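You operate a simulated robot arm through the tools that you are given. There is no shell and no other tool. Be economical: measure what you need, move in short steps, check, and stop when the job is done.

You are at the controls of a simulated robot arm. One attempt, no reset.

TASK
Brush the clamped cover clean with cleaner, then release it onto the short mat.
Fine: brush back on the ledge, wash tray lid shut; leave the other cover. Where these are worked on the way, their far stop is far enough and under half their travel is too little: wash tray lid. What is to be rubbed or washed off counts as gone when no trace of it is left.

The check looks at the end state, three seconds after you hand in, the way a careful person would. Anything else that was tipped, shoved, dropped, spilled or broken makes it a failure. Lids that push on must go on centred and level and be pressed home; caps that screw on are set level and turned clockwise until they are tight.

THE ROBOT
A 6-joint arm with a two-finger gripper, on a carriage that runs on a rail from [0.004, 1.17] to [-0.004, -1.17] (x, y) and turns from 144 to 477 degrees about z. Base frame: it is fixed where the carriage stands at the start and does not move with it; the origin is on the floor, on the carriage's upright axis, x ahead of it, y to its left, z up. Lengths are in m, angles in degrees, forces in N, time in s.
Its first joint turns from -166.0 to 166.0 degrees. Places, roughly: blue pad [0.4, -0.4, 0.9]; clamp lever [0.4, -0.6, 0.9]; ledge of the wash tray [0.5, -0.4, 0.9]; short rubber mat [0.6, -0.6, 0.8]; wash tray lid [0.4, -0.4, 0.9]. Payload 2.54 kg.
The tool frame sits at the grasp point between the pads (the TCP): z along the fingers, y along the line on which they close. The tips reach 0.023 m beyond it. The gripper opens to 0.126 m. The gripper's body begins 0.082 m behind the TCP.
Orientation is that of the tool frame in the base frame, as a unit quaternion [w, x, y, z]. With the fingers straight down and closing along the base's y, the tool's x points along the base's -x, its y along +y and its z along -z.

THE INTERFACE
- The arm moves only by the tool step_arm. Its argument "steps" is a list of rows, each a list of 7 numbers: the turn, a rotation vector about the tool's x, y, z in rad, then the shift along the tool's x, y, z in m, then the closure, from 0 (fully open) to 1 (shut). In form: [[ax, ay, az, dx, dy, dz, jaw], ...]. A call has 1 to 10 rows; each row is the pose to reach, as a shift and turn from the pose commanded when the call began, along the tool's axes at that moment. A row lasts 0.2 s, in which the tool goes at most 0.05 m and 8.6 degrees; a call with a longer step from one row to the next is refused whole, and so is a gripper value outside its range. A pose out of reach is approached as far as the arm can. The call stops where the force on the tool passes 50 N (or 10 N more than at its start, if that is more) or the arm is blocked; 0.2 s more then pass. Each finger halts on what it meets, pressing with about 42 N; the grip force reading is that of the motor and also rises with nothing between the fingers. The clock runs only during rows and for 0.2 s after the last one: add rows that repeat a pose to give the fingers time. The reply holds the time, the measured pose of the TCP, the force on the tool along the base axes, the opening and the grip force, in the units named above and with some noise, with the torque about the TCP (base axes, N m) and any sound that the robot's microphone picked up, and new pictures: "views" is both (left out), scene, wrist or none.
- Cameras (640 x 400 px; columns grow to the right, rows downward): "scene" is now at [0.0452, 0.2122, 1.4139]; the picture's right is [0.19, -0.98, 0.00], its down [-0.85, -0.17, -0.50] and it looks along [0.49, 0.10, -0.87] (base axes); focal length 214 px, centre (320, 200). "wrist" rides on the gripper at [0.082, 0.014, -0.122] in the tool frame; the picture's right is [-0.17, 0.99, 0.00], its down [-0.79, -0.13, -0.60] and it looks along [-0.59, -0.10, 0.80] (tool axes); focal length 243 px, centre (320, 200). There is no depth. A picture from a camera that has moved, and an enlarged one, comes with that camera's place and axes in the base frame and with its lens.
- move_column(by): slides the trunk up (or, below 0, down) by that many m; the arm and the scene camera ride with it, the base frame stays. It gives what a move gives, with no picture.
- steer(legs): drives the robot by 1 to 6 legs, each [ahead, left, turn to the left] in m, m and degrees, along the robot's own axes; the way and the turn of a leg run together, so that a leg with both is an arc; at most 1.5 m and 180 degrees a leg. The arm and the cameras ride along, it lands a little off, and it stops where it bumps. It keeps to its track: a leg is cut to what the track allows. It gives what a move gives, and a new picture of the scene camera.
- turn_head(pan, tilt): turns the head with the scene camera to pan (to the left, within 120 degrees either way) and tilt (down, from -29 to 69), counted from straight ahead of the robot. It gives what a move gives, and a new picture of the scene camera.
- close_up(camera, box): a new picture of the part [left, top, right, bottom] of that camera's present view, enlarged. No time passes.
- finish_job(): hands the job in; it is judged then, once.

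Go step by step. Nothing tells you exact positions but the pictures and the camera data: compare them with the known pose of the tool, close in by small moves and look again before you grip or let go. The budget is 120 turns and 260 pictures, counting those below and the enlarged ones. Unless the task says otherwise, let go and move clear before handing in, and close with one line.

The tools are called after "Request:" as a command line: name --pt "numbers of a row" for each row, then --argument value for the rest, lists and objects as JSON in quotes. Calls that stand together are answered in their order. step_arm: Moves the arm, as the interface text tells. Its arguments: {"type":"object","properties":{"steps":{"type":"array"},"views":{"type":"string","enum":["both","scene","wrist","none"]}},"required":["steps"]} The other tools are called the same way: move_column (by) slides the trunk up or down; steer (legs) drives the base; turn_head (pan, tilt) turns the head that bears the scene camera; close_up (camera, box) takes an enlarged picture of a part of a camera's view; finish_job () hands the job in.

At the start:

```text
time: 0.0
tcp_pos: [0.178, -0.4261, 1.1953]
orientation: [0.0, 0.001, 1.0, 0.0]
wrist_force: [0.9, -0.2, -0.5]
moment: [0.01, 0.01, -0.02]
opening: 0.1258
grasp_force: 0.1
trunk travel left (down, up): [-0.25, 0.24]
robot x, y, heading: [0.001, 0.0009, 0.2]
head pan, tilt: [-120.3, 64.0]
```

scene: 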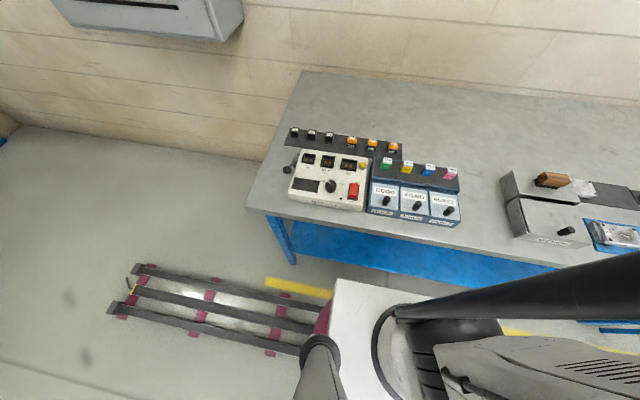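
wrist: 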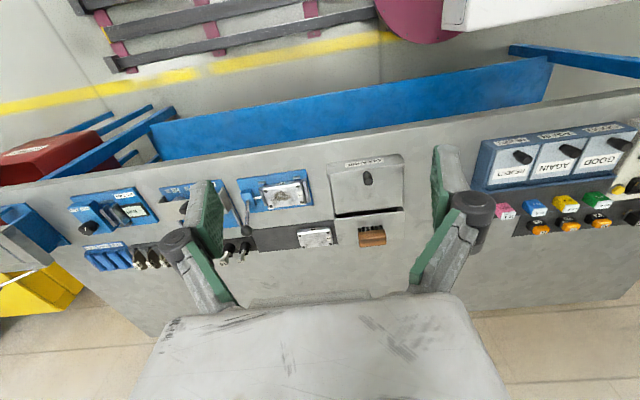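

The bench lies ahead with the wash tray, the clamp fixture and the mats to the right. I'll look closer and turn the head towards the work.

Request:
turn_head --pan -40 --tilt 50

Request:
close_up --camera "wrist" --box '[60, 140, 420, 280]'

```text
time: 1.5
tcp_pos: [0.1785, -0.4298, 1.1944]
orientation: [-0.001, 0.0, 1.0, 0.0]
wrist_force: [0.5, -0.1, -0.3]
moment: [-0.01, -0.01, 0.04]
opening: 0.1261
grasp_force: 0.1
trunk travel left (down, up): [-0.25, 0.24]
robot x, y, heading: [-0.0022, 0.0015, 0.0]
head pan, tilt: [-40.0, 50.0]
camera scene: at [0.052, 0.2092, 1.421], right [0.13, -0.99, 0.0], down [-0.81, -0.11, -0.58], along [0.58, 0.08, -0.81], focal length 214 px, centre (320, 200)
```

scene: 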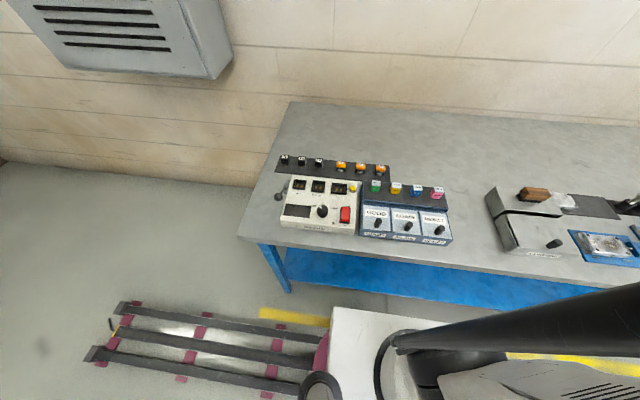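

```text
1.78 times, centred on (240, 210) of wrist
camera zoom: at [0.0962, -0.4145, 1.3157], right [0.17, 0.99, 0.0], down [0.79, -0.13, 0.6], along [0.59, -0.1, -0.8], focal length 431 px, centre (462, 182)
```

zoom: 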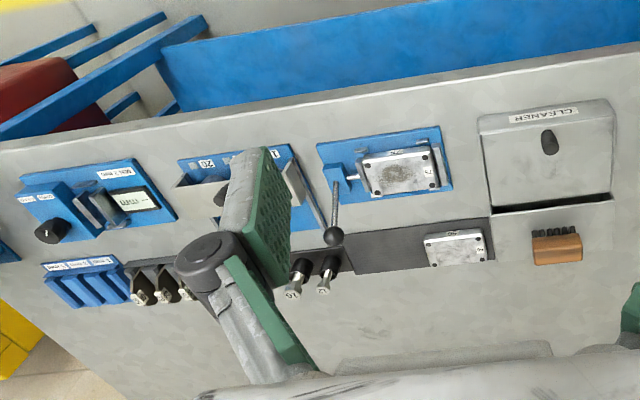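

The head seems not to have swung as I expected; I try again.

Request:
turn_head --pan -50 --tilt 50

```text
time: 2.2
tcp_pos: [0.1791, -0.429, 1.1946]
orientation: [0.0, 0.0, 1.0, 0.0]
wrist_force: [0.6, 0.8, 0.8]
moment: [0.03, -0.04, 0.0]
opening: 0.1259
grasp_force: 0.1
trunk travel left (down, up): [-0.25, 0.24]
robot x, y, heading: [-0.0047, 0.0029, -0.1]
head pan, tilt: [-50.0, 50.0]
camera scene: at [0.0528, 0.2092, 1.4219], right [0.13, -0.99, 0.0], down [-0.8, -0.11, -0.59], along [0.59, 0.08, -0.81], focal length 214 px, centre (320, 200)
```

scene: 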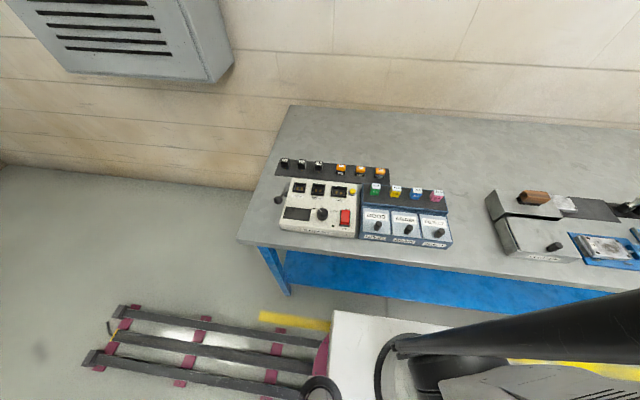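

The head pans little, so I'll slide the carriage right to bring the work in front of the scene camera.

Request:
steer --legs '[[0, -0.4, 0]]'

```text
time: 4.7
tcp_pos: [0.1784, -0.8265, 1.1939]
orientation: [0.0, 0.0, 1.0, 0.0]
wrist_force: [-0.8, 0.9, 0.0]
moment: [0.01, -0.01, 0.01]
opening: 0.1261
grasp_force: 0.1
trunk travel left (down, up): [-0.25, 0.24]
robot x, y, heading: [-0.0016, -0.3978, -0.0]
head pan, tilt: [-50.0, 50.0]
camera scene: at [0.0529, -0.1873, 1.424], right [0.13, -0.99, 0.0], down [-0.78, -0.1, -0.62], along [0.61, 0.08, -0.79], focal length 214 px, centre (320, 200)
```

scene: 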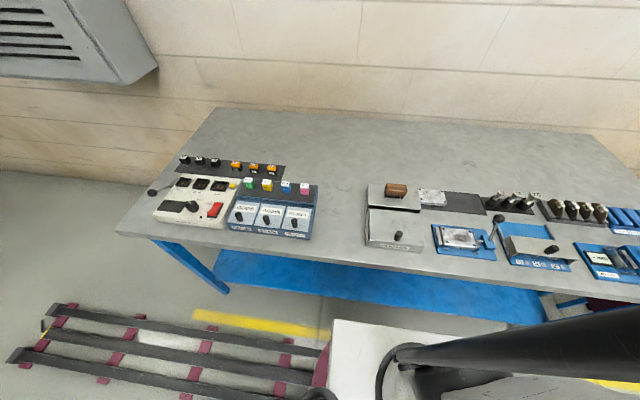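

Now the work is in view. I take a close-up to identify the pieces.

Request:
close_up --camera "scene" --box '[350, 165, 510, 265]'

Request:
close_up --camera "wrist" --box '[200, 120, 640, 395]'

```text
4.00 times, centred on (430, 215) of scene
camera zoom: at [0.0529, -0.1873, 1.424], right [0.13, -0.99, 0.0], down [-0.78, -0.1, -0.62], along [0.61, 0.08, -0.79], focal length 858 px, centre (-120, 140)
```

zoom: 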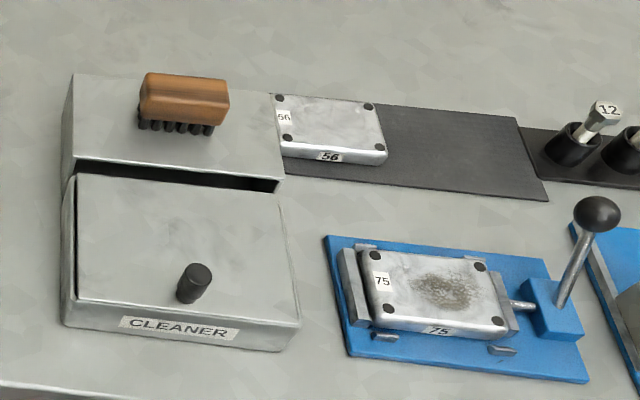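

```text
1.45 times, centred on (420, 258) of wrist
camera zoom: at [0.0952, -0.8113, 1.3157], right [0.17, 0.99, 0.0], down [0.79, -0.13, 0.6], along [0.59, -0.1, -0.8], focal length 353 px, centre (174, 116)
```

zoom: 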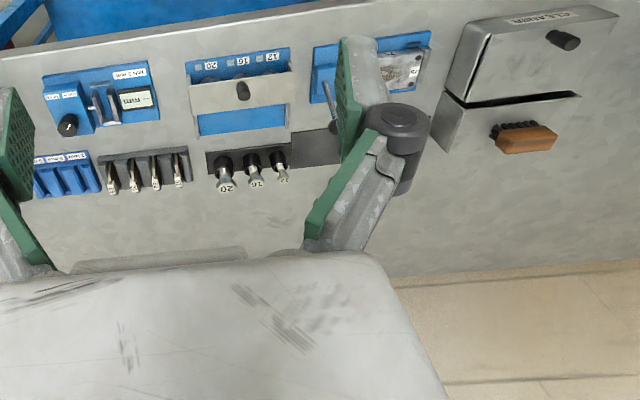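

I see the wash tray with a lid knob (about [0.36,-0.36,0.9]), brush on the ledge, cover 75 clamped with a stain, and cover 56 on the black mat. I bring the tool in front of the work to see it with the wrist camera.

Request:
step_arm --pt "0 0 0 -0.012 0.037 0 0" --pt "0 0 0 -0.024 0.074 0 0" --pt "0 0 0 -0.036 0.111 0 0" --pt "0 0 0 -0.048 0.148 0 0" --pt "0 0 0 -0.06 0.185 0 0" --pt "0 0 0 -0.072 0.222 0 0" --pt "0 0 0 -0.084 0.259 0 0" --pt "0 0 0 -0.096 0.296 0 0" --pt "0 0 0 -0.108 0.333 0 0" --pt "0 0 0 -0.12 0.37 0 0"

```text
time: 5.4
tcp_pos: [0.2416, -0.8135, 1.2102]
orientation: [0.0, 0.0, 1.0, 0.0]
wrist_force: [-1.4, -0.7, -0.2]
moment: [0.01, -0.03, -0.02]
opening: 0.1261
grasp_force: 0.1
trunk travel left (down, up): [-0.25, 0.24]
robot x, y, heading: [-0.0046, -0.3962, 0.2]
head pan, tilt: [-50.0, 50.0]
stopped in row 3: the arm was blocked; the commanded pose is now the measured one
camera scene: at [0.0546, -0.1995, 1.4264], right [-0.02, -1.0, 0.0], down [-0.77, 0.02, -0.64], along [0.64, -0.01, -0.77], focal length 214 px, centre (320, 200)
camera wrist: at [0.1587, -0.7984, 1.331], right [0.17, 0.99, 0.0], down [0.79, -0.13, 0.6], along [0.59, -0.1, -0.8], focal length 243 px, centre (320, 200)
```

scene: 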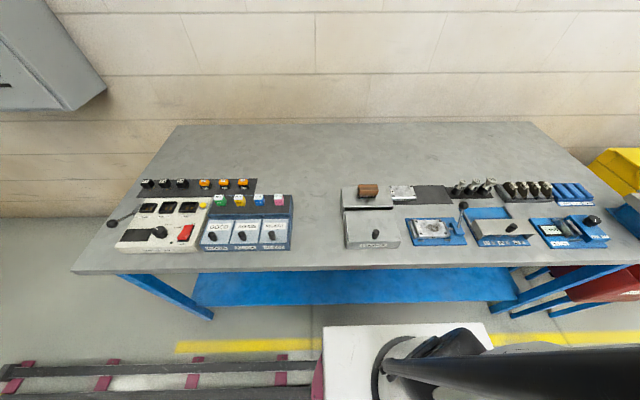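
wrist: 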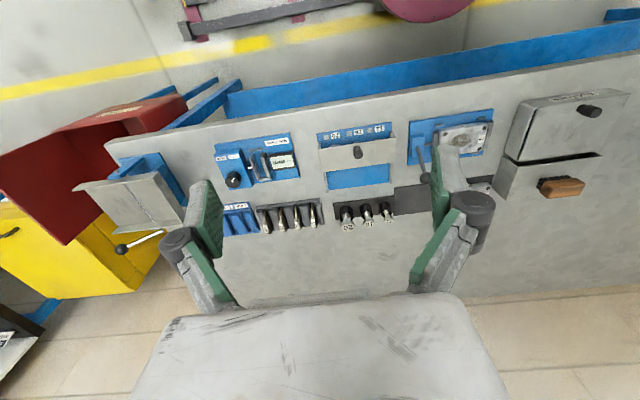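

The arm link and head seem to press on one another. I set the head's pan to where it now looks and raise the tilt slightly.

Request:
turn_head --pan 0 --tilt 50

```text
time: 6.6
tcp_pos: [0.2394, -0.8101, 1.2098]
orientation: [0.0, 0.0, 1.0, 0.001]
wrist_force: [-0.3, -1.4, 0.5]
moment: [0.02, -0.01, 0.0]
opening: 0.1262
grasp_force: 0.0
trunk travel left (down, up): [-0.25, 0.24]
robot x, y, heading: [0.001, -0.3993, -0.1]
head pan, tilt: [0.0, 50.0]
camera scene: at [0.0552, -0.1972, 1.4263], right [0.0, -1.0, 0.0], down [-0.77, 0.0, -0.64], along [0.64, 0.0, -0.77], focal length 214 px, centre (320, 200)
```

scene: 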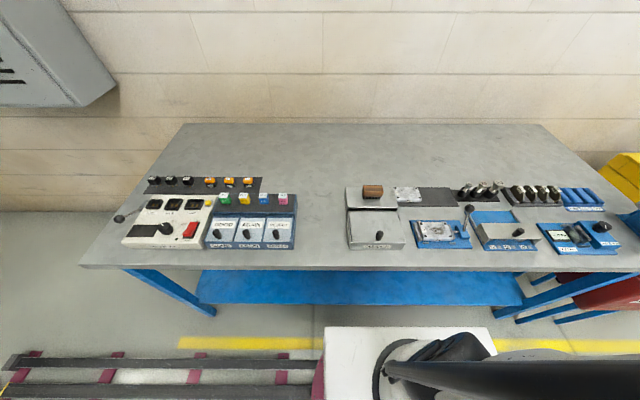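

Request:
step_arm --pt "0 0 0 -0.04 0 0 0" --pt "0 0 0 -0.08 0.01 0 0" --pt "0 0 0 -0.11 0.03 0 0" --pt "0 0 0 -0.13 0.07 0 0" --pt "0 0 0 -0.13 0.12 0 0" --pt "0 0 0 -0.13 0.165 0 0" --pt "0 0 0 -0.13 0.21 0 0" --pt "0 0 0 -0.13 0.255 0 0" --pt "0 0 0 -0.13 0.3 0 0" --pt "0 0 0 -0.13 0.345 0 0"

```text
time: 8.8
tcp_pos: [0.3704, -0.4667, 1.2091]
orientation: [0.001, 0.001, 1.0, 0.0]
wrist_force: [1.3, -0.2, 0.0]
moment: [0.02, 0.04, -0.01]
opening: 0.126
grasp_force: 0.1
trunk travel left (down, up): [-0.25, 0.24]
robot x, y, heading: [-0.0006, -0.4001, 0.1]
head pan, tilt: [0.0, 50.0]
camera scene: at [0.0557, -0.1975, 1.4267], right [0.0, -1.0, 0.0], down [-0.77, 0.0, -0.64], along [0.64, 0.0, -0.77], focal length 214 px, centre (320, 200)
camera wrist: at [0.2883, -0.4516, 1.3303], right [0.17, 0.99, 0.0], down [0.79, -0.13, 0.6], along [0.59, -0.1, -0.8], focal length 243 px, centre (320, 200)
```

scene: 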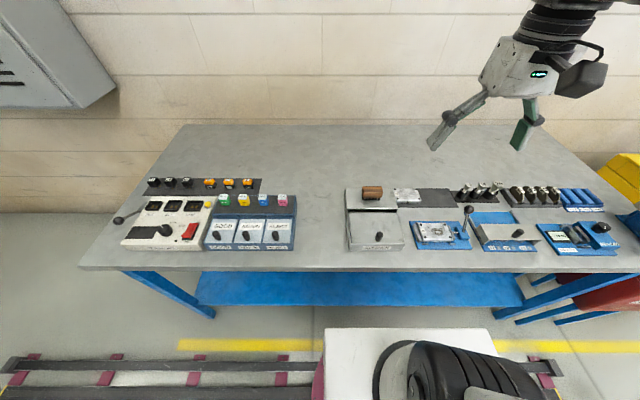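
wrist: 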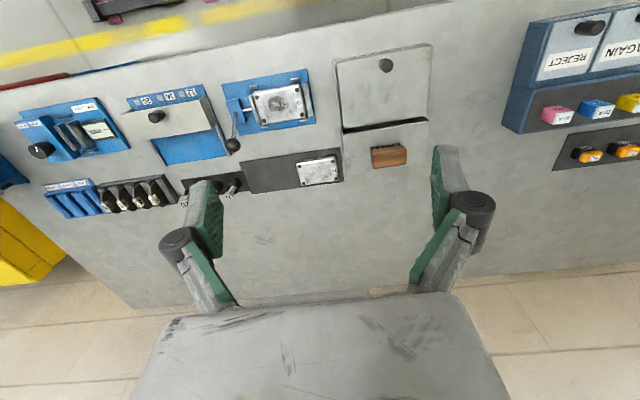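

The arm is free now. Close-ups from both cameras for triangulation.

Request:
close_up --camera "scene" --box '[335, 170, 495, 270]'

Request:
close_up --camera "wrist" --box '[210, 40, 450, 190]'

```text
4.00 times, centred on (415, 220) of scene
camera zoom: at [0.0557, -0.1975, 1.4267], right [0.0, -1.0, 0.0], down [-0.77, 0.0, -0.64], along [0.64, 0.0, -0.77], focal length 858 px, centre (-60, 120)
```

zoom: 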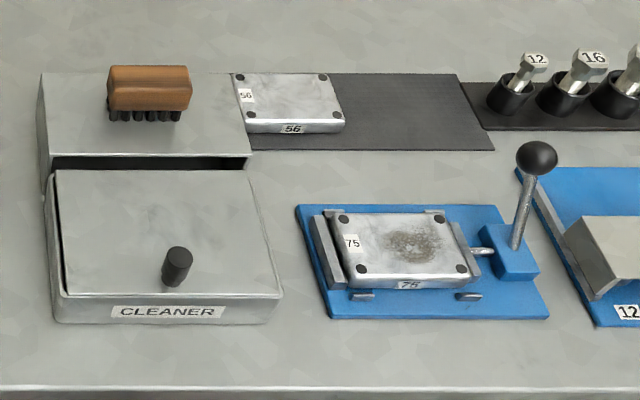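

```text
2.67 times, centred on (330, 115) of wrist
camera zoom: at [0.2883, -0.4516, 1.3303], right [0.17, 0.99, 0.0], down [0.79, -0.13, 0.6], along [0.59, -0.1, -0.8], focal length 647 px, centre (293, 427)
```

zoom: 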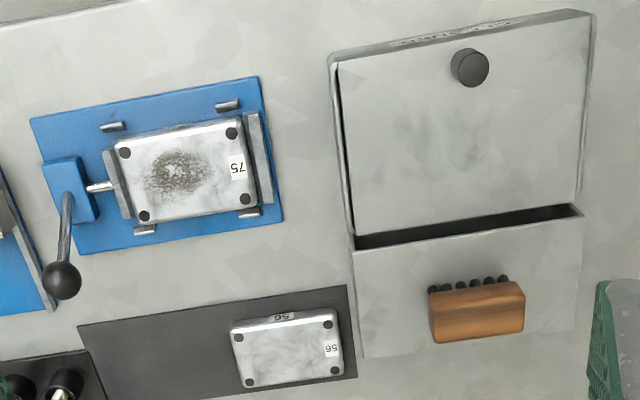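

Estimates: knob top (0.365,-0.362,0.914), brush (0.505,-0.362,0.93), cover 75 top (0.401,-0.545,0.870), lever ball (0.437,-0.632,0.931), mat top z≈0.849. I go above the lid knob and look closer at how the lid runs.

Request:
step_arm --pt "0 0 0 0.001 0.035 0.03 0" --pt "0 0 0 0.003 0.07 0.06 0" --pt "0 0 0 0.005 0.105 0.09 0" --pt "0 0 0 0.005 0.105 0.13 0.3" --pt "0 0 0 0.005 0.105 0.16 0.5" --pt "0 0 0 0.005 0.105 0.16 0.5"

Request:
close_up --camera "scene" --box '[330, 170, 426, 260]'

```text
time: 10.2
tcp_pos: [0.3666, -0.3623, 1.0502]
orientation: [0.0, 0.0, 1.0, 0.0]
wrist_force: [-0.2, -0.9, 0.8]
moment: [-0.02, 0.01, -0.03]
opening: 0.0631
grasp_force: 0.2
trunk travel left (down, up): [-0.25, 0.24]
robot x, y, heading: [-0.001, -0.3941, -0.1]
head pan, tilt: [0.0, 50.0]
camera scene: at [0.0557, -0.1973, 1.4267], right [0.0, -1.0, 0.0], down [-0.77, 0.0, -0.64], along [0.64, 0.0, -0.77], focal length 214 px, centre (320, 200)
camera wrist: at [0.2838, -0.347, 1.1713], right [0.17, 0.99, 0.0], down [0.79, -0.13, 0.6], along [0.59, -0.1, -0.8], focal length 243 px, centre (320, 200)
```

scene: 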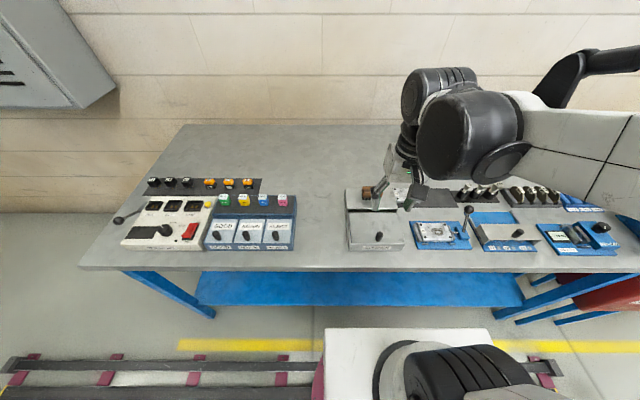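
wrist: 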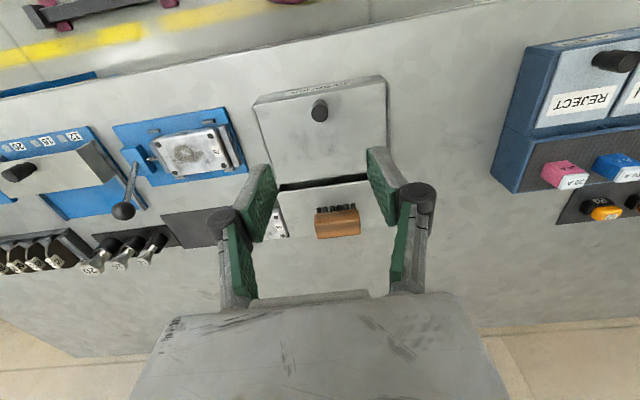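

```text
4.44 times, centred on (378, 215) of scene
camera zoom: at [0.0557, -0.1973, 1.4267], right [0.0, -1.0, 0.0], down [-0.77, 0.0, -0.64], along [0.64, 0.0, -0.77], focal length 953 px, centre (62, 133)
```

zoom: 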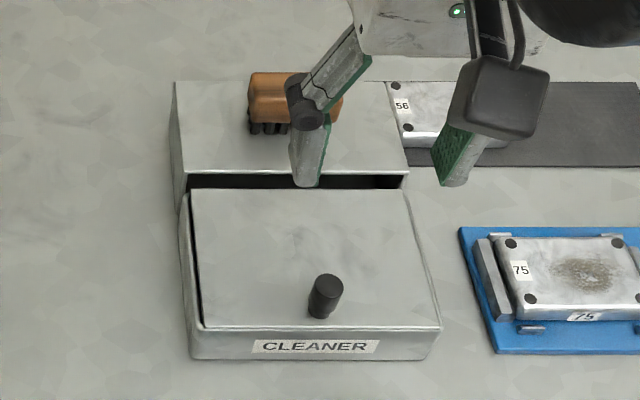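

Request:
close_up --camera "wrist" --box '[240, 65, 400, 165]'

```text
4.00 times, centred on (320, 115) of wrist
camera zoom: at [0.2838, -0.347, 1.1713], right [0.17, 0.99, 0.0], down [0.79, -0.13, 0.6], along [0.59, -0.1, -0.8], focal length 970 px, centre (320, 540)
```

zoom: 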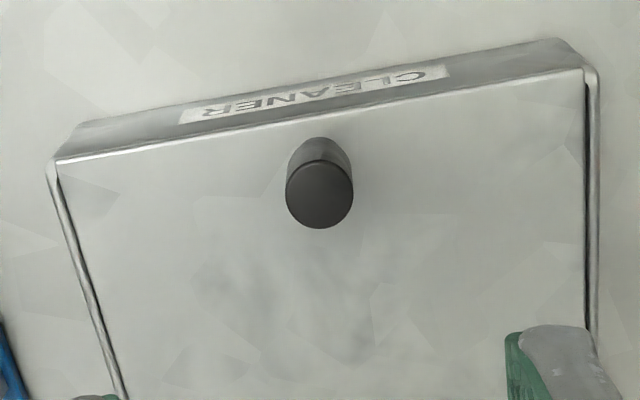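

The lid lies between side rims, so it probably slides back under the ledge. I go down around the knob and grip it.

Request:
step_arm --pt "0 0 0 0.0036 0.0013 0.04 0.5" --pt "0 0 0 0.0036 0.0013 0.08 0.5" --pt "0 0 0 0.0036 0.0013 0.11 0.5" --pt "0 0 0 0.0036 0.0013 0.126 0.5" --pt "0 0 0 0.0036 0.0013 0.126 0.9" --pt "0 0 0 0.0036 0.0013 0.126 0.9" --pt "0 0 0 0.0036 0.0013 0.126 0.9" --views "wrist"

Request:
close_up --camera "scene" --box '[330, 170, 426, 260]'

```text
time: 11.8
tcp_pos: [0.3623, -0.3621, 0.9238]
orientation: [0.0, 0.0, 1.0, 0.0]
wrist_force: [-0.2, -2.7, -6.3]
moment: [-0.04, -0.25, 0.0]
opening: 0.0187
grasp_force: 43.7
trunk travel left (down, up): [-0.25, 0.24]
robot x, y, heading: [-0.0032, -0.3959, -0.0]
head pan, tilt: [0.0, 50.0]
camera wrist: at [0.2799, -0.3465, 1.0448], right [0.17, 0.99, 0.0], down [0.79, -0.13, 0.6], along [0.59, -0.1, -0.8], focal length 243 px, centre (320, 200)
```

wrist: 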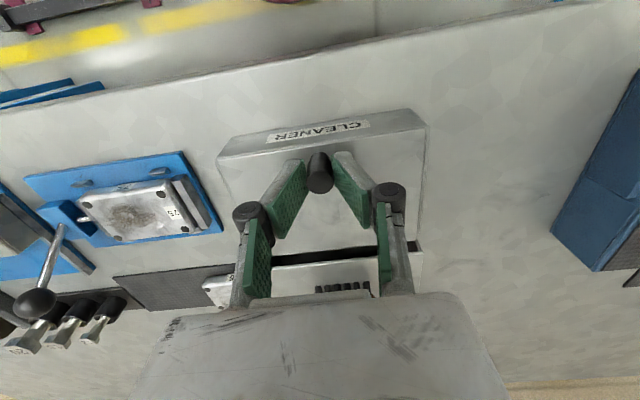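

```text
4.44 times, centred on (378, 215) of scene
camera zoom: at [0.0556, -0.1975, 1.4266], right [0.0, -1.0, 0.0], down [-0.77, 0.0, -0.64], along [0.64, 0.0, -0.77], focal length 953 px, centre (62, 133)
```

zoom: 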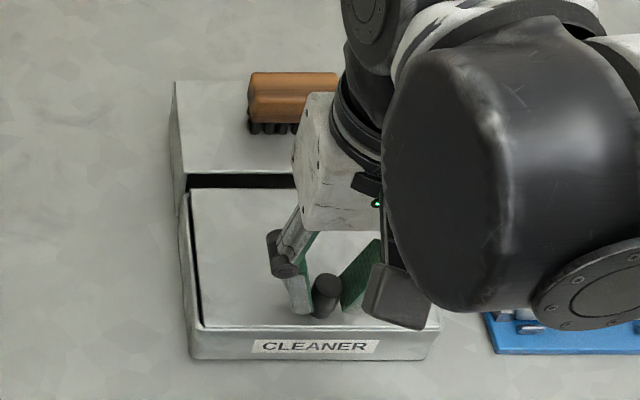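

Knob gripped. I pull it gently backward (+x).

Request:
step_arm --pt "0 0 0 -0.005 0 -0.002 0.9" --pt "0 0 0 -0.012 0 -0.002 0.9" --pt "0 0 0 -0.02 0 -0.002 0.9" --views "wrist"

```text
time: 12.6
tcp_pos: [0.3828, -0.3603, 0.9255]
orientation: [0.0, 0.001, 1.0, 0.0]
wrist_force: [-0.3, -12.0, -26.7]
moment: [-0.22, 0.16, 0.01]
opening: 0.0185
grasp_force: 44.0
trunk travel left (down, up): [-0.25, 0.24]
robot x, y, heading: [-0.0051, -0.3961, -0.2]
head pan, tilt: [0.0, 50.0]
camera wrist: at [0.3004, -0.3464, 1.0467], right [0.17, 0.99, 0.0], down [0.79, -0.13, 0.6], along [0.59, -0.1, -0.8], focal length 243 px, centre (320, 200)
```

wrist: 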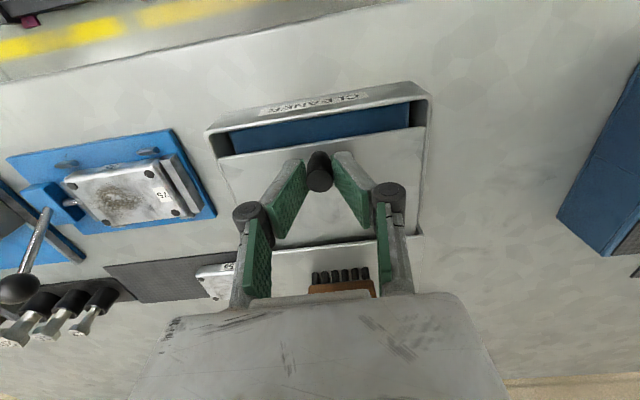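

It slides back. I ease the upward pull and slide on towards its stop.

Request:
step_arm --pt "0 0 0 -0.005 -0.001 0.002 0.9" --pt "0 0 0 -0.015 -0.001 0.002 0.9" --pt "0 0 0 -0.025 -0.001 0.002 0.9" --pt "0 0 0 -0.035 -0.001 0.002 0.9" --pt "0 0 0 -0.045 -0.001 0.002 0.9" --pt "0 0 0 -0.055 -0.001 0.002 0.9" --pt "0 0 0 -0.062 -0.001 0.002 0.9" --pt "0 0 0 -0.069 -0.001 0.002 0.9" --views "wrist"

```text
time: 14.4
tcp_pos: [0.4504, -0.3618, 0.9225]
orientation: [0.0, 0.0, 1.0, -0.001]
wrist_force: [-2.9, -7.5, 26.1]
moment: [-0.1, 0.51, 0.0]
opening: 0.0189
grasp_force: 44.4
trunk travel left (down, up): [-0.25, 0.24]
robot x, y, heading: [-0.0032, -0.3956, 0.2]
head pan, tilt: [0.0, 50.0]
camera wrist: at [0.3678, -0.3469, 1.0452], right [0.17, 0.99, 0.0], down [0.79, -0.13, 0.6], along [0.59, -0.1, -0.8], focal length 243 px, centre (320, 200)
```

wrist: 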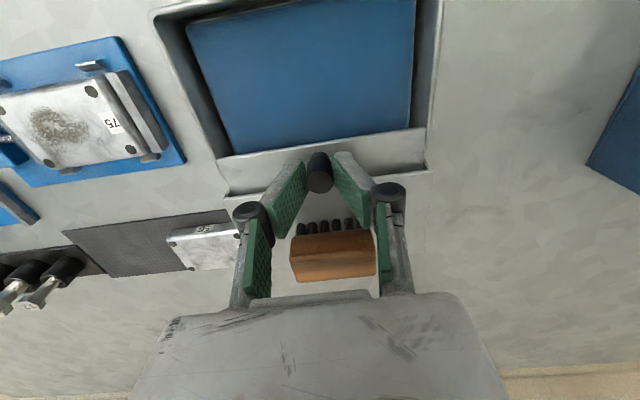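

The blue pad is uncovered. I nudge a little more to the stop, then release and rise.

Request:
step_arm --pt "0 0 0 -0.005 0.001 -0.001 0.9" --pt "0 0 0 -0.009 0.001 -0.001 0.9" --views "none"

```text
time: 15.0
tcp_pos: [0.4587, -0.3622, 0.9259]
orientation: [0.001, 0.001, 1.0, 0.0]
wrist_force: [-27.4, -16.9, -5.7]
moment: [-0.31, 0.59, 0.09]
opening: 0.0189
grasp_force: 43.8
trunk travel left (down, up): [-0.25, 0.24]
robot x, y, heading: [-0.0006, -0.3926, -0.1]
head pan, tilt: [0.0, 50.0]
```

That is the stop. Release, rise, and back off to look at the brush.

Request:
step_arm --pt "0 0 0 0.002 0 0 0.6" --pt "0 0 0 0.002 0 0 0.6" --pt "0 0 0 0.002 0 -0.04 0.6" --pt "0 0 0 0.002 0 -0.08 0.55" --pt "0 0 0 0.002 0 -0.115 0.5" --pt "0 0 0 0.002 0 -0.115 0.4"

Request:
close_up --camera "scene" --box '[330, 170, 426, 260]'

Request:
close_up --camera "wrist" --box '[200, 50, 440, 200]'

```text
time: 16.4
tcp_pos: [0.4561, -0.3612, 1.0411]
orientation: [0.0, -0.001, 1.0, 0.0]
wrist_force: [-0.1, -0.3, 0.6]
moment: [0.0, 0.01, 0.0]
opening: 0.0755
grasp_force: 0.0
trunk travel left (down, up): [-0.25, 0.24]
robot x, y, heading: [0.0012, -0.3993, 0.0]
head pan, tilt: [0.0, 50.0]
camera scene: at [0.0551, -0.1974, 1.4267], right [0.0, -1.0, 0.0], down [-0.77, 0.0, -0.64], along [0.64, 0.0, -0.77], focal length 214 px, centre (320, 200)
camera wrist: at [0.3754, -0.3465, 1.1616], right [0.17, 0.99, 0.0], down [0.79, -0.13, 0.6], along [0.59, -0.1, -0.8], focal length 243 px, centre (320, 200)
```

scene: 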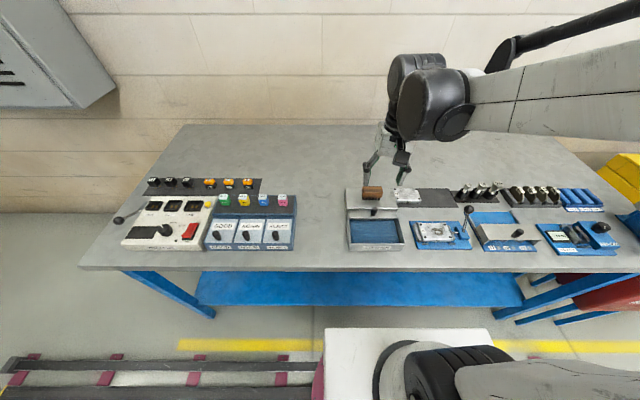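
wrist: 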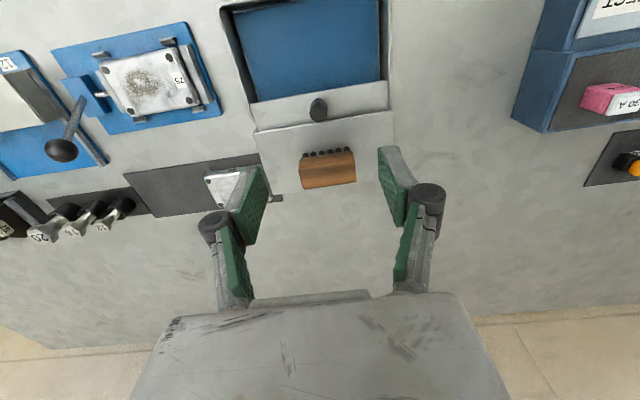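

```text
4.44 times, centred on (378, 215) of scene
camera zoom: at [0.0551, -0.1974, 1.4267], right [0.0, -1.0, 0.0], down [-0.77, 0.0, -0.64], along [0.64, 0.0, -0.77], focal length 953 px, centre (62, 133)
```

zoom: 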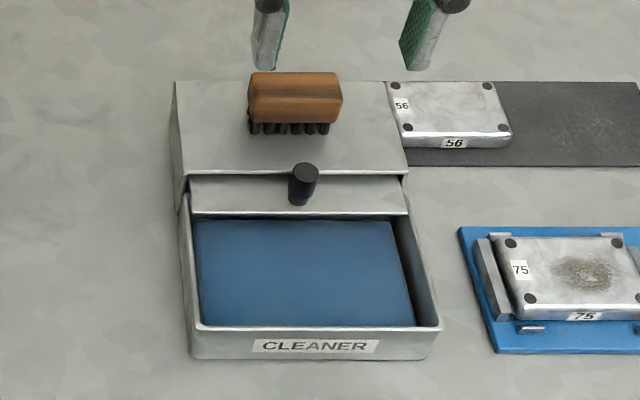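

```text
2.67 times, centred on (320, 125) of wrist
camera zoom: at [0.3754, -0.3465, 1.1616], right [0.17, 0.99, 0.0], down [0.79, -0.13, 0.6], along [0.59, -0.1, -0.8], focal length 647 px, centre (320, 400)
```

zoom: 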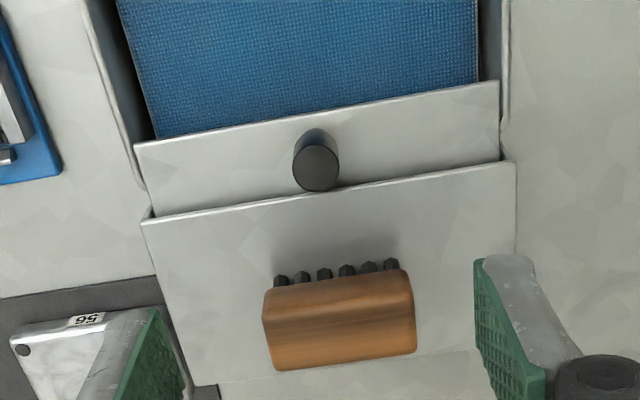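

The brush block is about 64 mm (y) × 28 mm (x) centred (0.501,-0.360), z 0.927–0.946. I descend with fingers at its y ends.

Request:
step_arm --pt "0 0 0 -0.025 0.001 0 0.25" --pt "0 0 0 -0.045 0.0017 0.02 0.25" --pt "0 0 0 -0.045 0.0017 0.055 0.25" --pt "0 0 0 -0.045 0.0017 0.08 0.25" --pt "0 0 0 -0.045 0.0017 0.09 0.25" --views "wrist"

Request:
close_up --camera "scene" --box '[340, 165, 404, 215]'

```text
time: 17.6
tcp_pos: [0.5037, -0.3595, 0.9503]
orientation: [0.0, 0.0, 1.0, 0.0]
wrist_force: [0.0, 1.2, -0.2]
moment: [-0.02, 0.0, 0.0]
opening: 0.0942
grasp_force: 0.1
trunk travel left (down, up): [-0.25, 0.24]
robot x, y, heading: [0.0008, -0.3974, -0.0]
head pan, tilt: [0.0, 50.0]
camera wrist: at [0.4213, -0.3442, 1.0707], right [0.17, 0.99, 0.0], down [0.79, -0.13, 0.6], along [0.59, -0.1, -0.8], focal length 243 px, centre (320, 200)
```

wrist: 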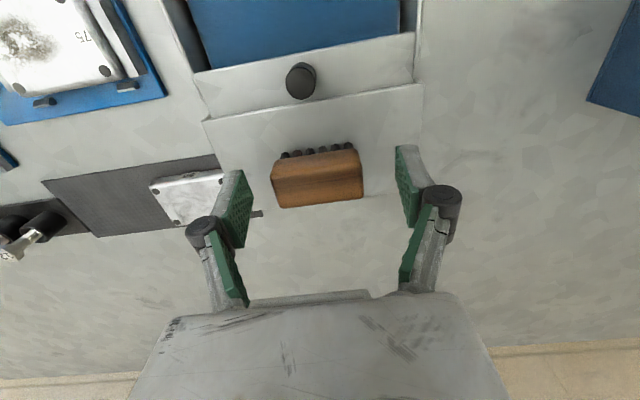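

```text
8.00 times, centred on (372, 190) of scene
camera zoom: at [0.0554, -0.1973, 1.4267], right [0.0, -1.0, 0.0], down [-0.77, 0.0, -0.64], along [0.64, 0.0, -0.77], focal length 1716 px, centre (-96, 280)
```

zoom: 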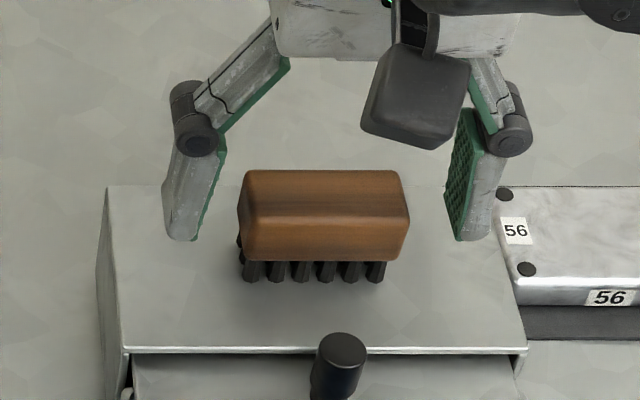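

Centred well. I close on the brush.

Request:
step_arm --pt "0 0 0 0.001 -0.0015 -0.002 0.4" --pt "0 0 0 0.001 -0.0015 -0.002 0.6" --pt "0 0 0 0.001 -0.0015 -0.002 0.8" --pt "0 0 0 0.001 -0.0015 -0.002 0.8" --pt "0 0 0 0.001 -0.0015 -0.032 0.8" --pt "0 0 0 0.001 -0.0015 -0.062 0.8" --views "wrist"

Request:
close_up --camera "scene" --box '[340, 155, 436, 230]'

```text
time: 19.0
tcp_pos: [0.5013, -0.3598, 1.0118]
orientation: [0.0, -0.001, 1.0, 0.0]
wrist_force: [0.2, -0.8, -0.7]
moment: [0.03, 0.03, 0.03]
opening: 0.0608
grasp_force: 42.3
trunk travel left (down, up): [-0.25, 0.24]
robot x, y, heading: [-0.0011, -0.3968, -0.1]
head pan, tilt: [0.0, 50.0]
camera wrist: at [0.4198, -0.3455, 1.1329], right [0.17, 0.99, 0.0], down [0.79, -0.13, 0.6], along [0.59, -0.1, -0.8], focal length 243 px, centre (320, 200)
```

wrist: 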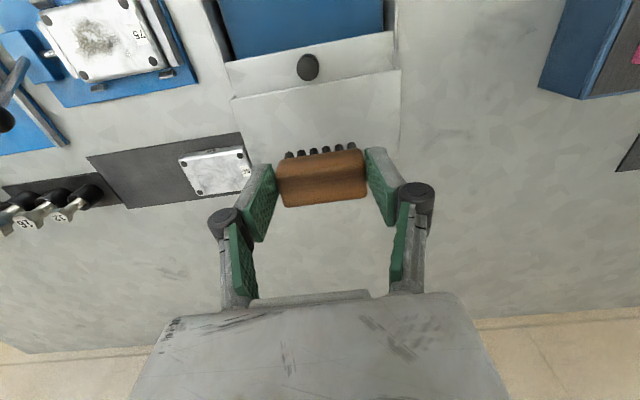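

```text
5.33 times, centred on (388, 192) of scene
camera zoom: at [0.0556, -0.1973, 1.4267], right [0.0, -1.0, 0.0], down [-0.77, 0.0, -0.64], along [0.64, 0.0, -0.77], focal length 1144 px, centre (-43, 240)
```

zoom: 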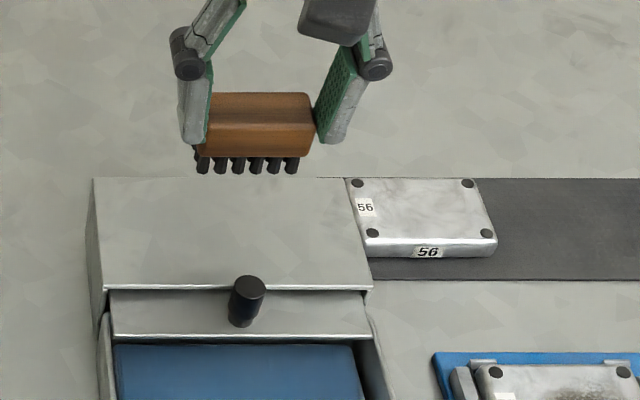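

The brush is held only by the fingertips (about 11 mm). I set it down on the ledge and re-grip about 10 mm deeper.

Request:
step_arm --pt "0 0 0 0 0 0.03 0.8" --pt "0 0 0 0 0 0.055 0.8" --pt "0 0 0 0 0 0.0605 0.8" --pt "0 0 0 0 0 0.0605 0.35" --pt "0 0 0 0 0 0.0605 0.35" --pt "0 0 0 0 0 0.07 0.35" --pt "0 0 0 0 0 0.07 0.8" --pt "0 0 0 0 0 0.07 0.8" --pt "0 0 0 0 0 0.07 0.8" --views "wrist"

Request:
close_up --camera "scene" --box '[340, 165, 404, 215]'

```text
time: 21.0
tcp_pos: [0.5031, -0.3597, 0.942]
orientation: [0.0, 0.0, 1.0, 0.0]
wrist_force: [-0.9, -0.2, 0.2]
moment: [0.03, -0.02, 0.03]
opening: 0.0611
grasp_force: 42.3
trunk travel left (down, up): [-0.25, 0.24]
robot x, y, heading: [-0.0008, -0.3972, -0.0]
head pan, tilt: [0.0, 50.0]
camera wrist: at [0.4199, -0.3451, 1.0627], right [0.17, 0.99, 0.0], down [0.79, -0.13, 0.6], along [0.59, -0.1, -0.8], focal length 243 px, centre (320, 200)
```

wrist: 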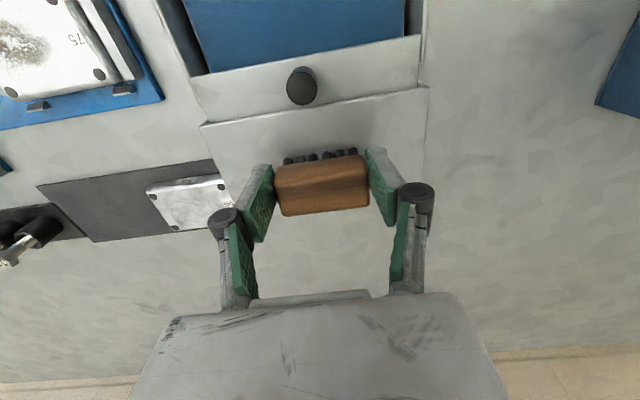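

```text
8.00 times, centred on (372, 190) of scene
camera zoom: at [0.0554, -0.1973, 1.4267], right [0.0, -1.0, 0.0], down [-0.77, 0.0, -0.64], along [0.64, 0.0, -0.77], focal length 1716 px, centre (-96, 280)
```

zoom: 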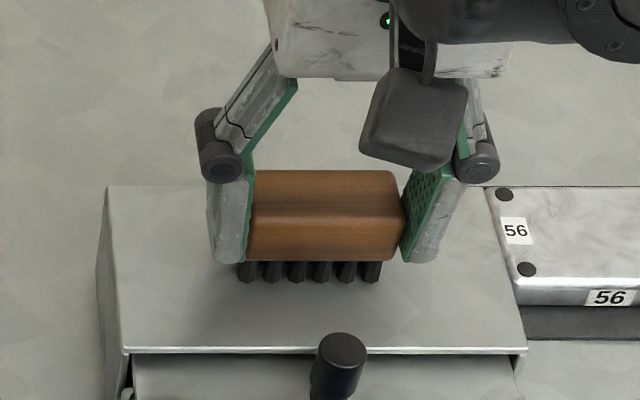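

Good grip now; the bristles end about 42.5 mm below the TCP. I lift and carry it over the pad.

Request:
step_arm --pt "0 0 0 0 0 -0.04 0.8" --pt "0 0 0 0.02 0 -0.065 0.8" --pt "0 0 0 0.065 0.001 -0.065 0.8" --pt "0 0 0 0.11 0.002 -0.065 0.8" --pt "0 0 0 0.11 0.002 -0.03 0.8" --pt "0 0 0 0.11 0.002 0.005 0.8" --views "wrist"

Request:
close_up --camera "scene" --box '[330, 180, 426, 255]'

```text
time: 22.4
tcp_pos: [0.3919, -0.3573, 0.9366]
orientation: [0.001, 0.0, 1.0, 0.0]
wrist_force: [0.1, -0.3, 0.6]
moment: [0.04, -0.02, 0.0]
opening: 0.0606
grasp_force: 42.4
trunk travel left (down, up): [-0.25, 0.24]
robot x, y, heading: [-0.0035, -0.3985, 0.1]
head pan, tilt: [0.0, 50.0]
camera wrist: at [0.31, -0.3429, 1.0573], right [0.17, 0.99, 0.0], down [0.79, -0.13, 0.6], along [0.59, -0.1, -0.8], focal length 243 px, centre (320, 200)
```

wrist: 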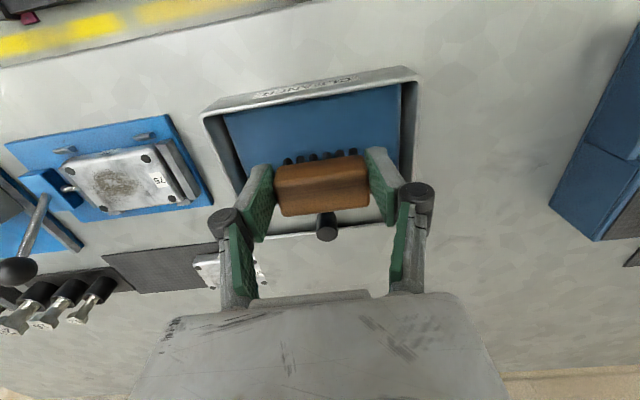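

```text
5.33 times, centred on (378, 218) of scene
camera zoom: at [0.0553, -0.1973, 1.4267], right [0.0, -1.0, 0.0], down [-0.77, 0.0, -0.64], along [0.64, 0.0, -0.77], focal length 1144 px, centre (11, 107)
```

zoom: 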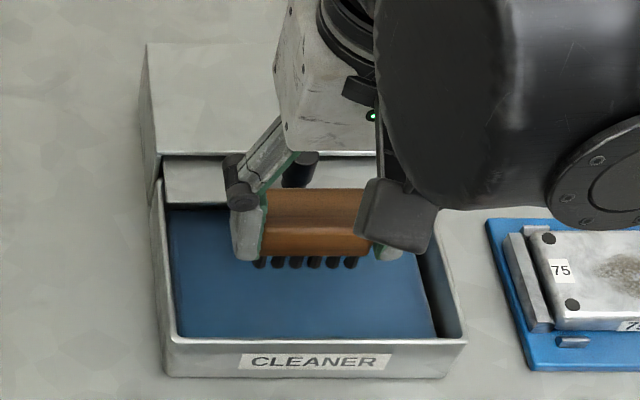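

Now I press down gently onto the pad, feeling for contact.

Request:
step_arm --pt "0 0 0 0.006 0 0.008 0.8" --pt "0 0 0 0.006 0 0.014 0.8" --pt "0 0 0 0.006 0 0.018 0.8" --views "none"

```text
time: 23.2
tcp_pos: [0.3864, -0.3575, 0.9182]
orientation: [0.0, 0.0, 1.0, -0.001]
wrist_force: [0.1, -0.9, 0.1]
moment: [0.02, 0.01, 0.0]
opening: 0.0604
grasp_force: 42.2
trunk travel left (down, up): [-0.25, 0.24]
robot x, y, heading: [-0.0044, -0.4003, 0.1]
head pan, tilt: [0.0, 50.0]
```

Request:
step_arm --pt "0 0 0 0 0 0.003 0.8" --pt "0 0 0 0 0 0.006 0.8" --pt "0 0 0 0 0 0.008 0.8" --views "none"

Request:
close_up --camera "scene" --box '[346, 200, 410, 250]'

```text
time: 24.0
tcp_pos: [0.3868, -0.359, 0.9105]
orientation: [0.0, 0.0, 1.0, 0.0]
wrist_force: [0.1, 0.6, -0.1]
moment: [0.01, 0.05, -0.03]
opening: 0.0611
grasp_force: 41.8
trunk travel left (down, up): [-0.25, 0.24]
robot x, y, heading: [-0.0, -0.3956, 0.0]
head pan, tilt: [0.0, 50.0]
```

```text
8.00 times, centred on (378, 225) of scene
camera zoom: at [0.0555, -0.1973, 1.4267], right [0.0, -1.0, 0.0], down [-0.77, 0.0, -0.64], along [0.64, 0.0, -0.77], focal length 1716 px, centre (-144, 0)
```

zoom: 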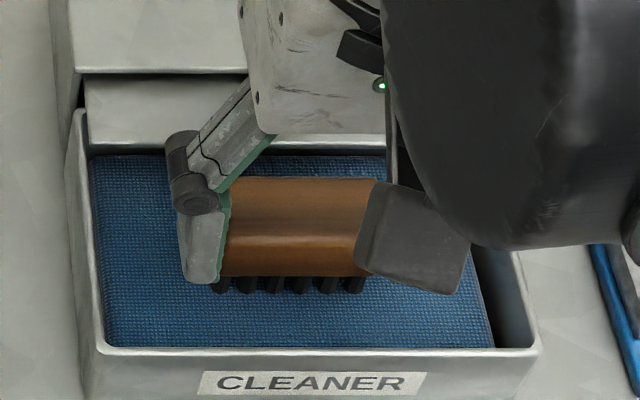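

Request:
step_arm --pt "0 0 0 0 0 0.003 0.8" --pt "0 0 0 0 0 0.006 0.8" --pt "0 0 0 0 0 0.008 0.8" --views "none"

Request:
close_up --camera "wrist" --box '[180, 50, 440, 250]'

```text
time: 24.8
tcp_pos: [0.3869, -0.3586, 0.9042]
orientation: [0.001, 0.0, 1.0, 0.0]
wrist_force: [3.2, 1.6, 31.5]
moment: [0.07, -0.17, -0.03]
opening: 0.061
grasp_force: 42.3
trunk travel left (down, up): [-0.25, 0.24]
robot x, y, heading: [-0.0026, -0.3996, 0.0]
head pan, tilt: [0.0, 50.0]
```

```text
2.00 times, centred on (310, 150) of wrist
camera zoom: at [0.3037, -0.3432, 1.0243], right [0.17, 0.99, 0.0], down [0.79, -0.13, 0.6], along [0.59, -0.1, -0.8], focal length 485 px, centre (340, 300)
```

zoom: 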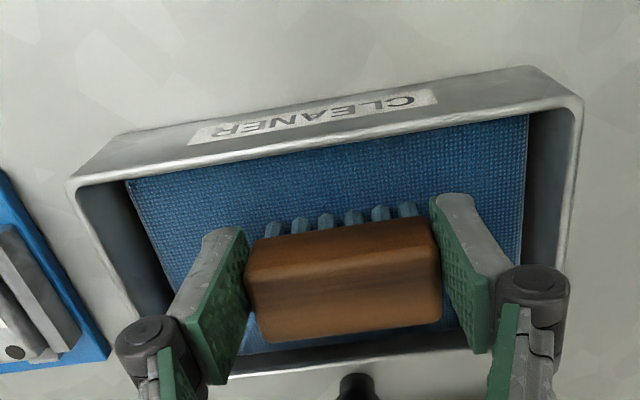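

Contact at TCP z≈0.904 and the bristles turned blue with cleaner. I lift and carry it over cover 75.

Request:
step_arm --pt "0 0 0 0 0 0 0.8" --pt "0 0 0 0 0 -0.05 0.8" --pt "0 0 0 0 0 -0.1 0.8" --pt "0 0 0 -0.004 -0.048 -0.1 0.8" --pt "0 0 0 -0.008 -0.096 -0.1 0.8" --pt "0 0 0 -0.012 -0.144 -0.1 0.8" --pt "0 0 0 -0.016 -0.192 -0.1 0.8" --pt "0 0 0 -0.016 -0.192 -0.06 0.8" --pt "0 0 0 -0.016 -0.192 -0.03 0.8" --views "wrist"

Request:
close_up --camera "scene" --box '[390, 190, 486, 265]'

```text
time: 26.8
tcp_pos: [0.4035, -0.551, 0.9321]
orientation: [0.0, 0.0, 1.0, 0.0]
wrist_force: [-0.6, -0.2, -1.6]
moment: [-0.03, -0.02, 0.0]
opening: 0.061
grasp_force: 41.9
trunk travel left (down, up): [-0.25, 0.24]
robot x, y, heading: [-0.0038, -0.3953, 0.1]
head pan, tilt: [0.0, 50.0]
camera wrist: at [0.3201, -0.5354, 1.0539], right [0.17, 0.99, 0.0], down [0.79, -0.13, 0.6], along [0.59, -0.1, -0.8], focal length 243 px, centre (320, 200)
```

wrist: 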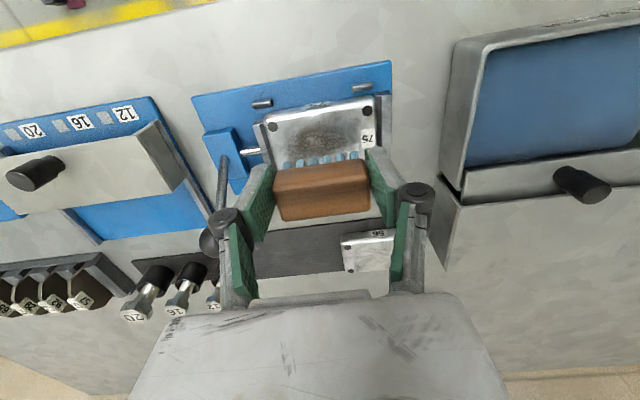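

```text
5.33 times, centred on (438, 228) of scene
camera zoom: at [0.0554, -0.1974, 1.4267], right [0.0, -1.0, 0.0], down [-0.77, 0.0, -0.64], along [0.64, 0.0, -0.77], focal length 1144 px, centre (-309, 53)
```

zoom: 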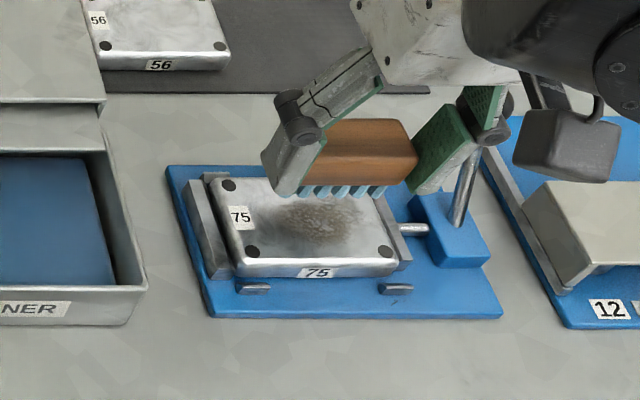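

The stain is at about (0.399,-0.55). I lower gently to contact.

Request:
step_arm --pt "0 0 0 0.004 0.001 0.008 0.8" --pt "0 0 0 0.004 0.001 0.013 0.8" --pt "0 0 0 0.004 0.001 0.017 0.8" --pt "0 0 0 0.004 0.001 0.02 0.8" --views "none"

```text
time: 27.8
tcp_pos: [0.3992, -0.5491, 0.9133]
orientation: [0.0, 0.0, 1.0, 0.0]
wrist_force: [0.8, -1.6, -0.6]
moment: [0.0, -0.01, 0.0]
opening: 0.061
grasp_force: 42.0
trunk travel left (down, up): [-0.25, 0.24]
robot x, y, heading: [-0.0001, -0.3952, -0.0]
head pan, tilt: [0.0, 50.0]
```

Request:
step_arm --pt "0 0 0 0 0 0.002 0.8" --pt "0 0 0 0 0 0.004 0.8" --pt "0 0 0 0 0 0.005 0.8" --views "none"

```text
time: 28.6
tcp_pos: [0.3974, -0.5484, 0.9076]
orientation: [0.0, -0.001, 1.0, 0.0]
wrist_force: [1.3, 0.3, 0.9]
moment: [-0.01, -0.01, -0.05]
opening: 0.0608
grasp_force: 42.0
trunk travel left (down, up): [-0.25, 0.24]
robot x, y, heading: [-0.0023, -0.3939, 0.0]
head pan, tilt: [0.0, 50.0]
```

Request:
step_arm --pt "0 0 0 0 0 0.002 0.8" --pt "0 0 0 0 0 0.004 0.8" --pt "0 0 0 0 0 0.004 0.8" --views "none"

Request:
close_up --camera "scene" --box '[406, 205, 470, 255]'

```text
time: 29.4
tcp_pos: [0.3968, -0.5482, 0.9043]
orientation: [0.001, 0.0, 1.0, 0.0]
wrist_force: [2.7, -2.8, 30.9]
moment: [-0.09, -0.21, -0.04]
opening: 0.0609
grasp_force: 41.5
trunk travel left (down, up): [-0.25, 0.24]
robot x, y, heading: [-0.0012, -0.3954, 0.1]
head pan, tilt: [0.0, 50.0]
```

```text
8.00 times, centred on (438, 230) of scene
camera zoom: at [0.0545, -0.1971, 1.4268], right [0.0, -1.0, 0.0], down [-0.77, 0.0, -0.64], along [0.64, 0.0, -0.77], focal length 1716 px, centre (-624, -40)
```

zoom: 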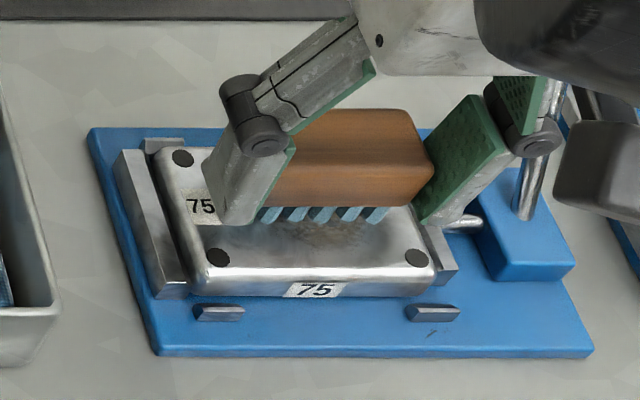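

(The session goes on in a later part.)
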